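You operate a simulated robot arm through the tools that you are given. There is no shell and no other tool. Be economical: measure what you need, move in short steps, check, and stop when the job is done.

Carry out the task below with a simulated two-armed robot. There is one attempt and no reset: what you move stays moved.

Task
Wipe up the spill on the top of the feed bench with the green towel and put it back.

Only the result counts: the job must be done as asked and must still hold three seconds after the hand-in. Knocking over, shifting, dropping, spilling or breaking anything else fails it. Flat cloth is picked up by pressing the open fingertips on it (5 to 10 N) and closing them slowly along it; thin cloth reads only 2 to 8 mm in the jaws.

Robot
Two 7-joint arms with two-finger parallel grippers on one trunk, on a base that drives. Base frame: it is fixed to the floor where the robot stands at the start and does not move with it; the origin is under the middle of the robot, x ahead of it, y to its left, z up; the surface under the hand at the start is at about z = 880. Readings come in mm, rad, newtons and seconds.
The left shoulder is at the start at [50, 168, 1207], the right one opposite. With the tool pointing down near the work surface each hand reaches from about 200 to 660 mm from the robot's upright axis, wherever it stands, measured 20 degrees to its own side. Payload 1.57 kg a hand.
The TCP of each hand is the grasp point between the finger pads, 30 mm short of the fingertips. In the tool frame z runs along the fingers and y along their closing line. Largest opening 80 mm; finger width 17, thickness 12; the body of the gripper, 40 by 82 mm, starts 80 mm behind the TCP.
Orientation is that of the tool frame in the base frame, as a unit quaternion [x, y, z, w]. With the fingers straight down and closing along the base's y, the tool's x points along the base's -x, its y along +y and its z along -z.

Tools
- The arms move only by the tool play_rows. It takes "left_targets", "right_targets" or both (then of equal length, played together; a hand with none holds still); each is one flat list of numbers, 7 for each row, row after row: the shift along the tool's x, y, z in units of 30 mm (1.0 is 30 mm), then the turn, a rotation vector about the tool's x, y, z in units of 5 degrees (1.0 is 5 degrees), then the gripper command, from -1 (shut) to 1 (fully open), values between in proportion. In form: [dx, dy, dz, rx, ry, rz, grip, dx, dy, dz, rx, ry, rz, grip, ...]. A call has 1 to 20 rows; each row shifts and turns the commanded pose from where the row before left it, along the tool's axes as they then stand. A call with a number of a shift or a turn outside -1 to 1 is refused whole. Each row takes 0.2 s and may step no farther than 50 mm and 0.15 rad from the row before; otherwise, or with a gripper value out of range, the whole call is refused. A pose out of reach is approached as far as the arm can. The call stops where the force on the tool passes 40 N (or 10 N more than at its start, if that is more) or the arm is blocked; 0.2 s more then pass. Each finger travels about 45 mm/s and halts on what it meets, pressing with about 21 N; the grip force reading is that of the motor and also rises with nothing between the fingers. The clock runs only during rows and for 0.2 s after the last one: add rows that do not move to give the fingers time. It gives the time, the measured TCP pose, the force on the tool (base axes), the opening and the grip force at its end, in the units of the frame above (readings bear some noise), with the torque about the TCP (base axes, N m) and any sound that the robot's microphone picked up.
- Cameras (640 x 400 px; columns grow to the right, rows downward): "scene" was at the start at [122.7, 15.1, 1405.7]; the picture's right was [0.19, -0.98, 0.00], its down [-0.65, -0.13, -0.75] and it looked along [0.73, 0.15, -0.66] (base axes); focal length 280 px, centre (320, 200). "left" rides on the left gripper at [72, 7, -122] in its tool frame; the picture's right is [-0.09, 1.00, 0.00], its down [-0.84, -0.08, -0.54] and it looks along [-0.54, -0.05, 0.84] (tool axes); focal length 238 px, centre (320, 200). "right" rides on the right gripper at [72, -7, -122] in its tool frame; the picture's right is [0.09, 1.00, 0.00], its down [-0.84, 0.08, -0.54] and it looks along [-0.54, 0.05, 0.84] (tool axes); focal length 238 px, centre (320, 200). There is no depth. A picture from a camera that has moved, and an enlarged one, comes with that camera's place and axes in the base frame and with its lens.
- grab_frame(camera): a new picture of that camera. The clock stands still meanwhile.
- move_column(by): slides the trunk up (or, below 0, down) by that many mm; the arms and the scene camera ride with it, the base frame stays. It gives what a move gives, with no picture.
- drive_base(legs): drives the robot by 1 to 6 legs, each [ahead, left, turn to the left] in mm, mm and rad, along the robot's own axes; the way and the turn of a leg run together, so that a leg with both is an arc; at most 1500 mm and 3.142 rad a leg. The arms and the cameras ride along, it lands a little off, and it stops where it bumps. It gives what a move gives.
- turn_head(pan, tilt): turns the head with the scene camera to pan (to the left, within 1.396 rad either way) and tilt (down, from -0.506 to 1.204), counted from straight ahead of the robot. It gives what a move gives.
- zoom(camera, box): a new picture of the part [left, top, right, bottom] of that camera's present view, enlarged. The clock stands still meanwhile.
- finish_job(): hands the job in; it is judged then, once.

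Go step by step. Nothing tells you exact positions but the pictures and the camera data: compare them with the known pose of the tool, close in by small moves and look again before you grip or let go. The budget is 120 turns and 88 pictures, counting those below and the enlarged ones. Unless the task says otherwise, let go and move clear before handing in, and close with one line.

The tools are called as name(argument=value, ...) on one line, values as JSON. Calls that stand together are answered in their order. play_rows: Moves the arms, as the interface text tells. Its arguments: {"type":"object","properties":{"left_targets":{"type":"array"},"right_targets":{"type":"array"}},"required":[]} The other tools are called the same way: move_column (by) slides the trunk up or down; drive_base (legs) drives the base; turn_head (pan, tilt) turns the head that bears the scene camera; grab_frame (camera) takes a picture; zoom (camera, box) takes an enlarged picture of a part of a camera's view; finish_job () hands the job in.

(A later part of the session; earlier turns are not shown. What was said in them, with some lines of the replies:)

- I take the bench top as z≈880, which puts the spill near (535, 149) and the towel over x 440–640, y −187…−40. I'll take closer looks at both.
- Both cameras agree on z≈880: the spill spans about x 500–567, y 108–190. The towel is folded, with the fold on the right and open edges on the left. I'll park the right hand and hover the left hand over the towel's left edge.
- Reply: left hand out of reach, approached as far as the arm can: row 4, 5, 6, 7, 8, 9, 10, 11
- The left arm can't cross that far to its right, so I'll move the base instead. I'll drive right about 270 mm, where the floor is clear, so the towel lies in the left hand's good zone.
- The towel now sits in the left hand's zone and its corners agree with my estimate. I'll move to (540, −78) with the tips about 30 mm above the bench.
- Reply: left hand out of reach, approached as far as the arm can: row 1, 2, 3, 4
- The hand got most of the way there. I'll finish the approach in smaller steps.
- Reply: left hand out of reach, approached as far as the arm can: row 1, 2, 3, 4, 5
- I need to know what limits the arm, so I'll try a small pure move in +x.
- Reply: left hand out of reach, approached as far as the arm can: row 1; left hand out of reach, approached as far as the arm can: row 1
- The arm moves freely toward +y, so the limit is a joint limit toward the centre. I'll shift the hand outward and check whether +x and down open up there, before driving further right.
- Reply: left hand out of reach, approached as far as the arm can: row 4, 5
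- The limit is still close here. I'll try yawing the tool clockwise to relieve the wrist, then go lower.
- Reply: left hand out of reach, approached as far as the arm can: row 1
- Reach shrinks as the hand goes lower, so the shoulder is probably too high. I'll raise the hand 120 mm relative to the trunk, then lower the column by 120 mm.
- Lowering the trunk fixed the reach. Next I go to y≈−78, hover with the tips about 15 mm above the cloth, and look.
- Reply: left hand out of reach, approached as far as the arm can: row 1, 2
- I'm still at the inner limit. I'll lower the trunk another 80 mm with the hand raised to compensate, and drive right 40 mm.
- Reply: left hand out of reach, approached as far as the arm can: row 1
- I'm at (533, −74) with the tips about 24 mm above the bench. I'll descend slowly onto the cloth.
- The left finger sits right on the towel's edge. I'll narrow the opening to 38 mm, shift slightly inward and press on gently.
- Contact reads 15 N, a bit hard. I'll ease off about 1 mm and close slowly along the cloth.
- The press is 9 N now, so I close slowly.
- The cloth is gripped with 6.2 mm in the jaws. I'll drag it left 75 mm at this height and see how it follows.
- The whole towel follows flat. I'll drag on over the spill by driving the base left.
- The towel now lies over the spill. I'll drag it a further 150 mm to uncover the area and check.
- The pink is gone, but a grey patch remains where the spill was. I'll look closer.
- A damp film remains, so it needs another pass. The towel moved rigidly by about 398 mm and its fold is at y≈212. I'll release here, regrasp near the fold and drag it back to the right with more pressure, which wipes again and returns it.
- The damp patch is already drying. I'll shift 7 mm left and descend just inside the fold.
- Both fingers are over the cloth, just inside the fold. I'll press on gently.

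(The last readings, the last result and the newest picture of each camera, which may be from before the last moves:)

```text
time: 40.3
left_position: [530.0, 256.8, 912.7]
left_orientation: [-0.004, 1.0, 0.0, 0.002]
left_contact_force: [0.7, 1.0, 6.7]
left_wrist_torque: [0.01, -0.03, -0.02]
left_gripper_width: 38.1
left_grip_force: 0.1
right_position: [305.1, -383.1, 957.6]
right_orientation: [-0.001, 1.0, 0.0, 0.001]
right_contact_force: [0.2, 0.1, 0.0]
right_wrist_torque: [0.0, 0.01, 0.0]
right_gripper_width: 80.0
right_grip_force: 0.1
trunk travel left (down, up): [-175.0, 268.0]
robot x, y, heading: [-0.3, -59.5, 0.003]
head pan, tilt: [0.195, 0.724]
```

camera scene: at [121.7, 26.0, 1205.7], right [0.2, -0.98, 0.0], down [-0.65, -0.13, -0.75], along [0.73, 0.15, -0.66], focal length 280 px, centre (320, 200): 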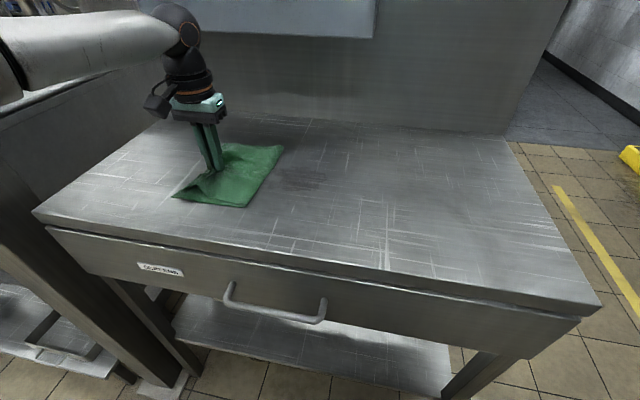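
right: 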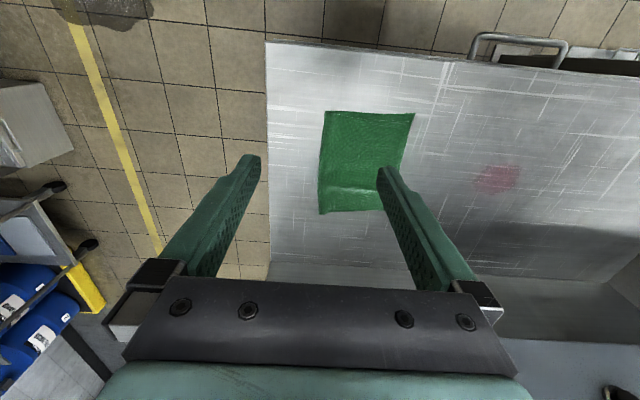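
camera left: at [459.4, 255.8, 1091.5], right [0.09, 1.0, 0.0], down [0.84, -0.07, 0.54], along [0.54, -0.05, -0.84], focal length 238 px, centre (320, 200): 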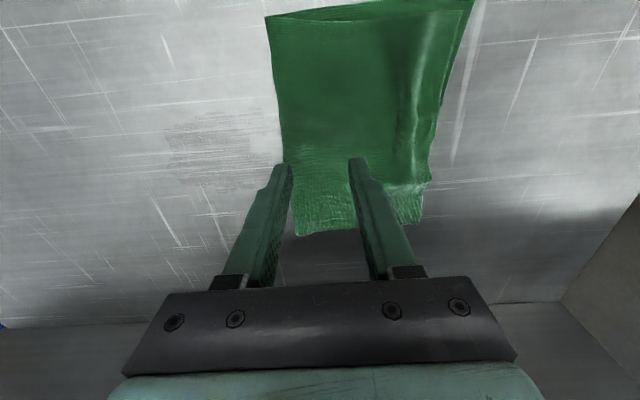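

play_rows(left_targets=[0, 0, 0.01, 0, 0, 0, -0.12, 0, 0, 0, 0, 0, 0, -0.2, 0, 0, 0, 0, 0, 0, -0.28, 0, 0, 0, 0, 0, 0, -0.36, 0, 0, 0, 0, 0, 0, -0.44, 0, 0, 0, 0, 0, 0, -0.52, 0, 0, 0, 0, 0, 0, -0.6, 0, 0, 0, 0, 0, 0, -0.68, 0, 0, 0, 0, 0, 0, -0.76, 0, 0, 0, 0, 0, 0, -0.84, 0, 0, 0, 0, 0, 0, -0.92, 0, 0, 0, 0, 0, 0, -1, 0, 0, 0, 0, 0, 0, -1, 0, 0, 0, 0, 0, 0, -1, 0, 0, 0, 0, 0, 0, -1])

grab_frame(camera="left")

```text
time: 43.5
left_position: [529.7, 254.7, 912.1]
left_orientation: [-0.003, 1.0, 0.002, 0.002]
left_contact_force: [-0.6, -1.2, 16.6]
left_wrist_torque: [-0.04, 0.01, 0.02]
left_gripper_width: 2.4
left_grip_force: 21.1
right_position: [304.0, -384.7, 958.1]
right_orientation: [-0.002, 1.0, 0.0, 0.001]
right_contact_force: [-0.6, -0.9, 0.9]
right_wrist_torque: [-0.02, -0.03, -0.02]
right_gripper_width: 80.2
right_grip_force: 0.1
trunk travel left (down, up): [-175.0, 268.0]
robot x, y, heading: [-3.6, -56.6, 0.003]
head pan, tilt: [0.195, 0.724]
```

```text
61 pictures are left
camera left: at [458.2, 262.9, 1033.7], right [0.09, 1.0, 0.0], down [0.84, -0.07, 0.55], along [0.54, -0.05, -0.84], focal length 238 px, centre (320, 200)
```

left: 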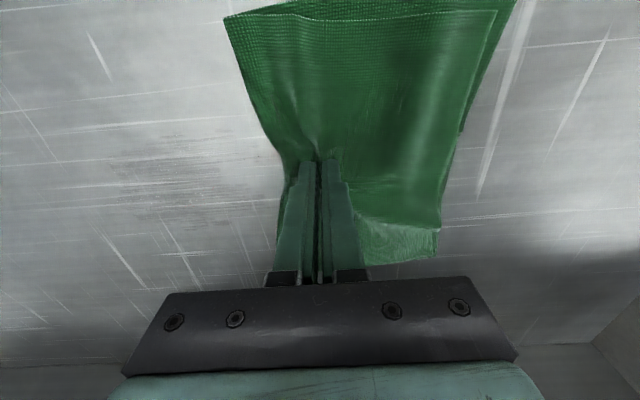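

Grip is thin at 2.4 mm. I'll ease the press and test-drag right 60 mm to see whether both layers follow.

play_rows(left_targets=[0, 0, -0.05, 0, 0, 0, -1, 0, -0.4, 0, 0, 0, 0, -1, 0, -0.4, 0, 0, 0, 0, -1, 0, -0.4, 0, 0, 0, 0, -1, 0, -0.4, 0, 0, 0, 0, -1, 0, -0.4, 0, 0, 0, 0, -1])

grab_frame(camera="left")

zoom(camera="scene", box=[120, 90, 360, 240])

```text
time: 44.9
left_position: [530.3, 196.3, 912.3]
left_orientation: [-0.002, 1.0, 0.001, 0.001]
left_contact_force: [-0.3, 4.0, 7.3]
left_wrist_torque: [0.12, 0.0, 0.01]
left_gripper_width: 1.9
left_grip_force: 21.1
right_position: [305.1, -384.1, 957.0]
right_orientation: [-0.002, 1.0, 0.0, 0.001]
right_contact_force: [0.0, -0.1, -0.3]
right_wrist_torque: [-0.02, 0.02, 0.01]
right_gripper_width: 80.1
right_grip_force: 0.0
trunk travel left (down, up): [-175.0, 268.0]
robot x, y, heading: [-1.4, -59.8, 0.003]
head pan, tilt: [0.195, 0.724]
```

```text
60 pictures are left
camera left: at [459.2, 203.1, 1033.9], right [0.09, 1.0, 0.0], down [0.84, -0.07, 0.54], along [0.54, -0.05, -0.84], focal length 238 px, centre (320, 200)
```

left: 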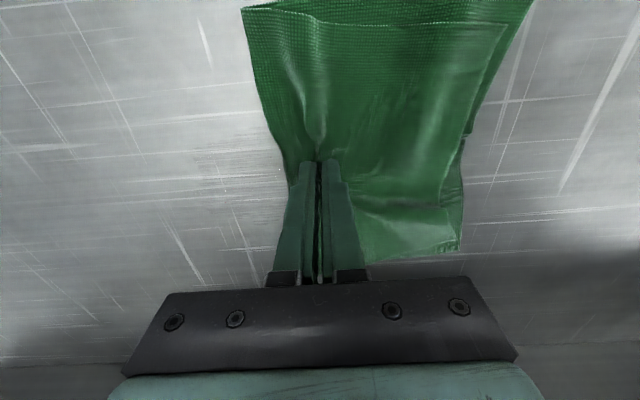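

```text
2.67 times, centred on (240, 165) of scene
camera zoom: at [121.7, -44.2, 1205.7], right [0.2, -0.98, 0.0], down [-0.65, -0.13, -0.75], along [0.73, 0.15, -0.66], focal length 746 px, centre (533, 293)
```

zoom: 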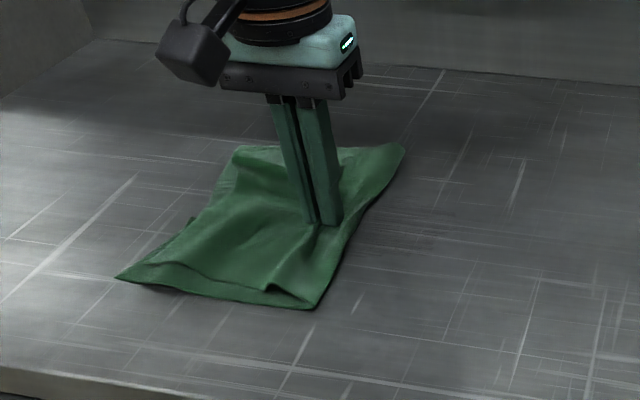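

Both layers follow and the damp mark is nearly gone. I'll drag on to the right with the base and check partway.

drive_base(legs=[[0, -200, 0]])

grab_frame(camera="left")

grab_frame(camera="scene")

```text
time: 47.2
left_position: [532.2, -0.6, 912.1]
left_orientation: [-0.004, 1.0, 0.001, 0.001]
left_contact_force: [0.3, -1.6, 3.5]
left_wrist_torque: [-0.06, -0.03, 0.01]
left_gripper_width: 2.2
left_grip_force: 21.1
right_position: [306.9, -582.5, 957.7]
right_orientation: [-0.003, 1.0, 0.0, 0.0]
right_contact_force: [0.0, 0.4, 0.7]
right_wrist_torque: [0.0, 0.0, -0.02]
right_gripper_width: 79.9
right_grip_force: 0.0
trunk travel left (down, up): [-175.0, 268.0]
robot x, y, heading: [1.9, -260.0, 0.009]
head pan, tilt: [0.195, 0.724]
```

```text
58 pictures are left
camera left: at [460.0, 5.4, 1034.1], right [0.09, 1.0, 0.0], down [0.84, -0.07, 0.54], along [0.54, -0.05, -0.84], focal length 238 px, centre (320, 200)
```

left: 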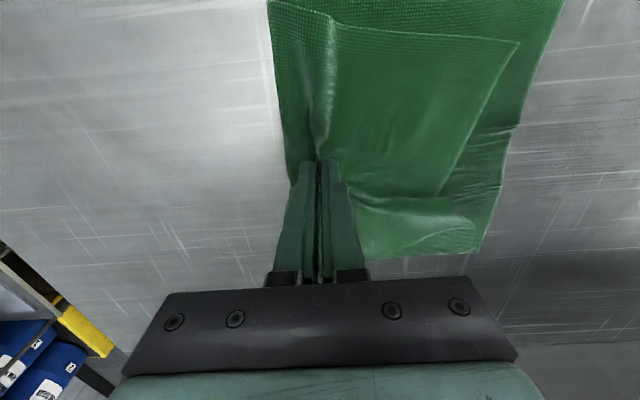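

```text
57 pictures are left
camera scene: at [122.8, -242.2, 1205.7], right [0.2, -0.98, 0.0], down [-0.65, -0.13, -0.75], along [0.73, 0.15, -0.66], focal length 280 px, centre (320, 200)
```

scene: 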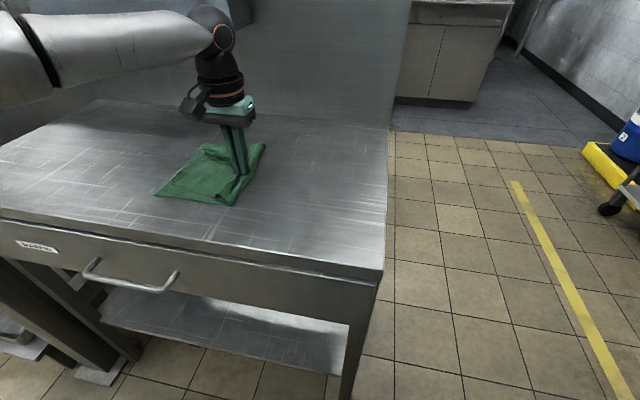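

The bottom layer lags slightly but the towel still follows. I'll drive the last 174 mm back to its home place.

drive_base(legs=[[0, -174, 0]])

grab_frame(camera="left")

grab_frame(camera="scene")

```text
time: 49.4
left_position: [532.0, -175.3, 912.6]
left_orientation: [-0.002, 1.0, -0.002, 0.0]
left_contact_force: [-0.7, -0.9, 2.4]
left_wrist_torque: [0.01, 0.02, 0.06]
left_gripper_width: 2.3
left_grip_force: 20.8
right_position: [308.0, -756.3, 958.0]
right_orientation: [-0.003, 1.0, 0.0, 0.0]
right_contact_force: [-0.2, -0.5, -0.3]
right_wrist_torque: [-0.01, 0.01, -0.02]
right_gripper_width: 80.3
right_grip_force: 0.0
trunk travel left (down, up): [-175.0, 268.0]
robot x, y, heading: [-0.5, -429.5, 0.001]
head pan, tilt: [0.195, 0.724]
```

```text
56 pictures are left
camera left: at [460.8, -169.3, 1034.1], right [0.09, 1.0, 0.0], down [0.84, -0.07, 0.54], along [0.54, -0.05, -0.84], focal length 238 px, centre (320, 200)
```

left: 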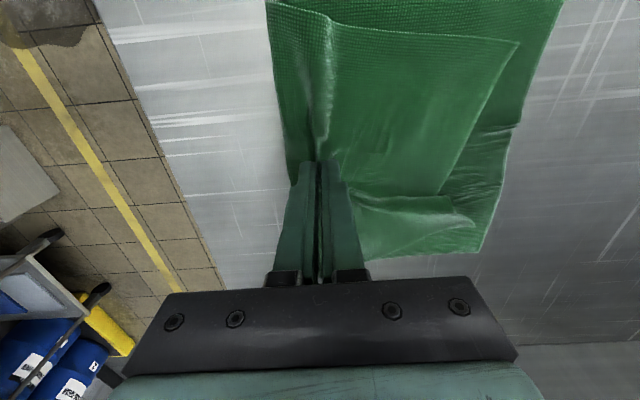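

```text
55 pictures are left
camera scene: at [123.7, -416.6, 1205.7], right [0.2, -0.98, 0.0], down [-0.65, -0.13, -0.75], along [0.73, 0.15, -0.66], focal length 280 px, centre (320, 200)
```

scene: 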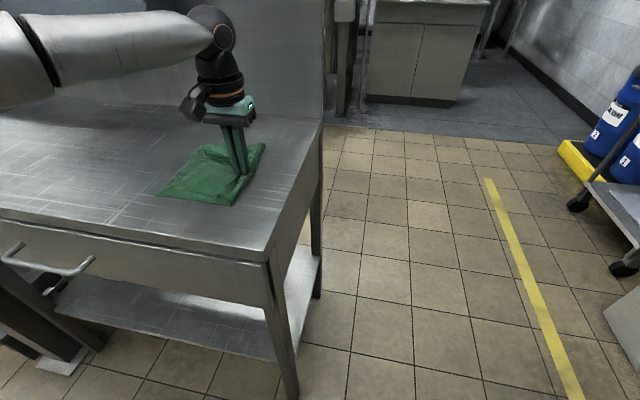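

The towel is back, with its fold at about −194 and left edge at about −45. I'll release by opening along the cloth and rise.

play_rows(left_targets=[0, 0, 0, 0, 0, 0, -0.8, 0, 0, 0, 0, 0, 0, -0.6, 0, 0, 0, 0, 0, 0, -0.4, 0, 0, 0, 0, 0, 0, -0.2, 0, 0, 0, 0, 0, 0, -0.05, 0, 0, 0, 0, 0, 0, -0.05, 0, 0, -0.5, 0, 0, 0, -0.05, 0, 0, -0.7, 0, 0, 0, -0.05, 0, 0, -1, 0, 0, 0, -0.05, 0, 0, -1, 0, 0, 0, -0.05, 0, 0, -1, 0, 0, 0, -0.05, 0, 0, -1, 0, 0, 0, -0.05])

drive_base(legs=[[0, 429, 0]])

move_column(by=200)

grab_frame(camera="scene")

grab_frame(camera="left")

```text
time: 52.0
left_position: [511.1, -164.6, 1037.5]
left_orientation: [-0.004, 1.0, -0.001, 0.001]
left_contact_force: [0.4, 0.3, 0.3]
left_wrist_torque: [0.01, 0.02, -0.01]
left_gripper_width: 38.0
left_grip_force: 0.1
left hand out of reach, approached as far as the arm can: row 10, 11, 12
right_position: [306.7, -756.4, 957.1]
right_orientation: [-0.002, 1.0, 0.0, 0.002]
right_contact_force: [0.7, 0.2, -0.1]
right_wrist_torque: [-0.01, -0.01, 0.0]
right_gripper_width: 79.9
right_grip_force: 0.0
trunk travel left (down, up): [-175.0, 268.0]
robot x, y, heading: [2.3, -430.9, 0.007]
head pan, tilt: [0.195, 0.724]
```

```text
time: 56.3
left_position: [510.5, 263.2, 1037.9]
left_orientation: [-0.003, 1.0, -0.002, 0.001]
left_contact_force: [0.0, -0.5, 0.1]
left_wrist_torque: [0.01, 0.04, 0.02]
left_gripper_width: 37.7
left_grip_force: 0.0
right_position: [305.1, -326.7, 958.0]
right_orientation: [-0.003, 1.0, 0.0, 0.0]
right_contact_force: [0.5, -0.4, 0.3]
right_wrist_torque: [0.01, -0.03, 0.01]
right_gripper_width: 79.8
right_grip_force: 0.1
trunk travel left (down, up): [-175.0, 268.0]
robot x, y, heading: [-2.0, -2.7, 0.006]
head pan, tilt: [0.195, 0.724]
```

```text
time: 58.5
left_position: [510.5, 263.2, 1237.6]
left_orientation: [-0.003, 1.0, -0.002, 0.001]
left_contact_force: [0.1, 0.3, -0.2]
left_wrist_torque: [-0.01, -0.01, 0.0]
left_gripper_width: 37.9
left_grip_force: 0.1
right_position: [304.7, -326.2, 1157.2]
right_orientation: [-0.002, 1.0, -0.001, 0.0]
right_contact_force: [-0.1, 1.1, 0.1]
right_wrist_torque: [0.01, -0.01, -0.03]
right_gripper_width: 80.1
right_grip_force: 0.0
trunk travel left (down, up): [-375.0, 68.0]
robot x, y, heading: [-0.8, -8.0, 0.009]
head pan, tilt: [0.195, 0.724]
```

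```text
54 pictures are left
camera scene: at [121.9, 12.3, 1405.6], right [0.2, -0.98, 0.0], down [-0.65, -0.13, -0.75], along [0.73, 0.15, -0.66], focal length 280 px, centre (320, 200)
```

scene: 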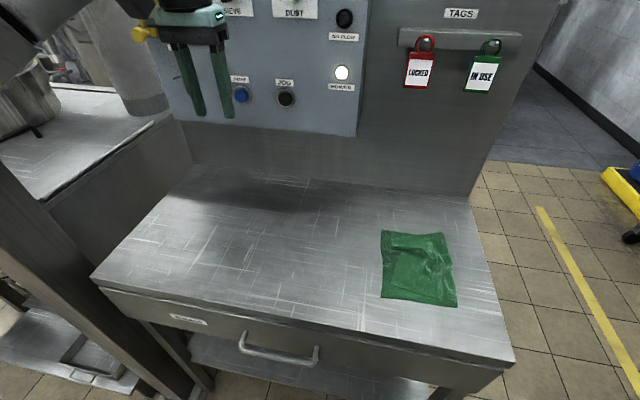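

```text
53 pictures are left
camera left: at [438.0, 271.3, 1358.9], right [0.08, 1.0, 0.0], down [0.84, -0.07, 0.54], along [0.54, -0.05, -0.84], focal length 238 px, centre (320, 200)
```

left: 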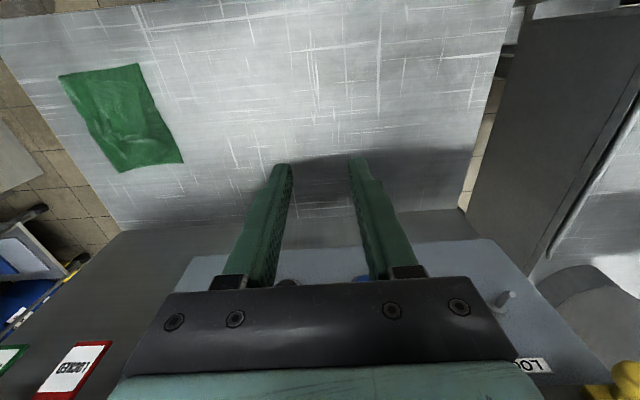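

The towel is back on its original footprint. I'll check the spill spot closely and pull the left hand back, away from the panel.

zoom(camera="scene", box=[220, 190, 380, 290])

zoom(camera="scene", box=[340, 210, 500, 310])

play_rows(left_targets=[0.9, 0, 0, 0, 0, 0, 0.2, 0.9, 0, 0, 0, 0, 0, 0.4, 0.9, 0, 0, 0, 0, 0, 0.6, 0.9, 0, 0, 0, 0, 0, 1])

```text
4.00 times, centred on (300, 240) of scene
camera zoom: at [121.9, 12.3, 1405.6], right [0.2, -0.98, 0.0], down [-0.65, -0.13, -0.75], along [0.73, 0.15, -0.66], focal length 1119 px, centre (400, 40)
```

zoom: 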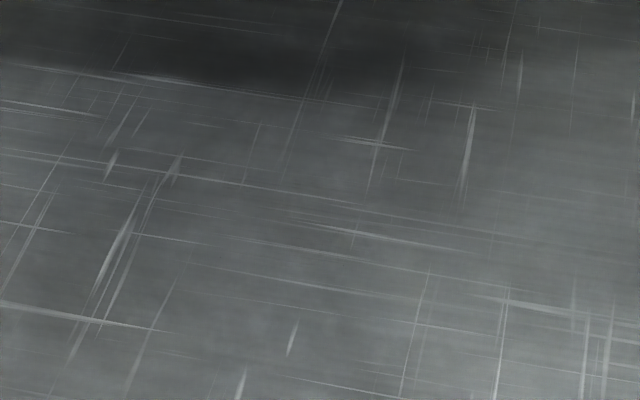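

```text
4.00 times, centred on (420, 260) of scene
camera zoom: at [121.9, 12.3, 1405.6], right [0.2, -0.98, 0.0], down [-0.65, -0.13, -0.75], along [0.73, 0.15, -0.66], focal length 1119 px, centre (-80, -40)
```

zoom: 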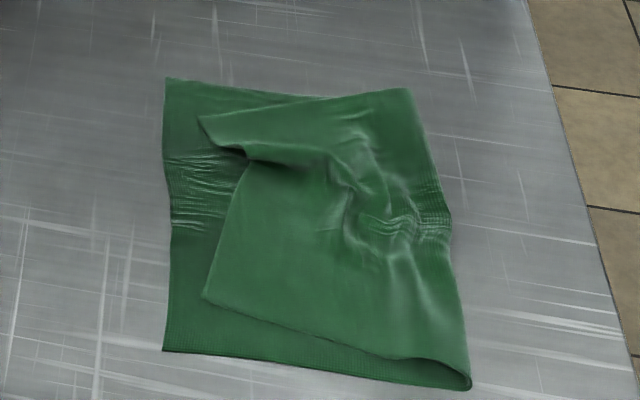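

```text
time: 59.5
left_position: [400.5, 263.4, 1235.5]
left_orientation: [-0.003, 1.0, -0.001, 0.001]
left_contact_force: [0.1, 0.2, 0.2]
left_wrist_torque: [-0.03, -0.02, 0.03]
left_gripper_width: 79.9
left_grip_force: 0.1
right_position: [305.1, -327.6, 1158.3]
right_orientation: [-0.002, 1.0, 0.001, 0.001]
right_contact_force: [0.4, 0.1, -0.2]
right_wrist_torque: [0.01, -0.01, 0.03]
right_gripper_width: 79.8
right_grip_force: 0.1
trunk travel left (down, up): [-375.0, 68.0]
robot x, y, heading: [-3.2, -2.1, 0.005]
head pan, tilt: [0.195, 0.724]
```

The bench shows no trace of the spill. The towel lies slightly wrinkled on its original spot, and both hands are clear, so I'm handing in.

finish_job()

```text
The job is handed in.
```

I wiped up the spill and put the green towel back within about 10 mm of where it was; it is slightly wrinkled, with its top layer shifted by about 20 mm.
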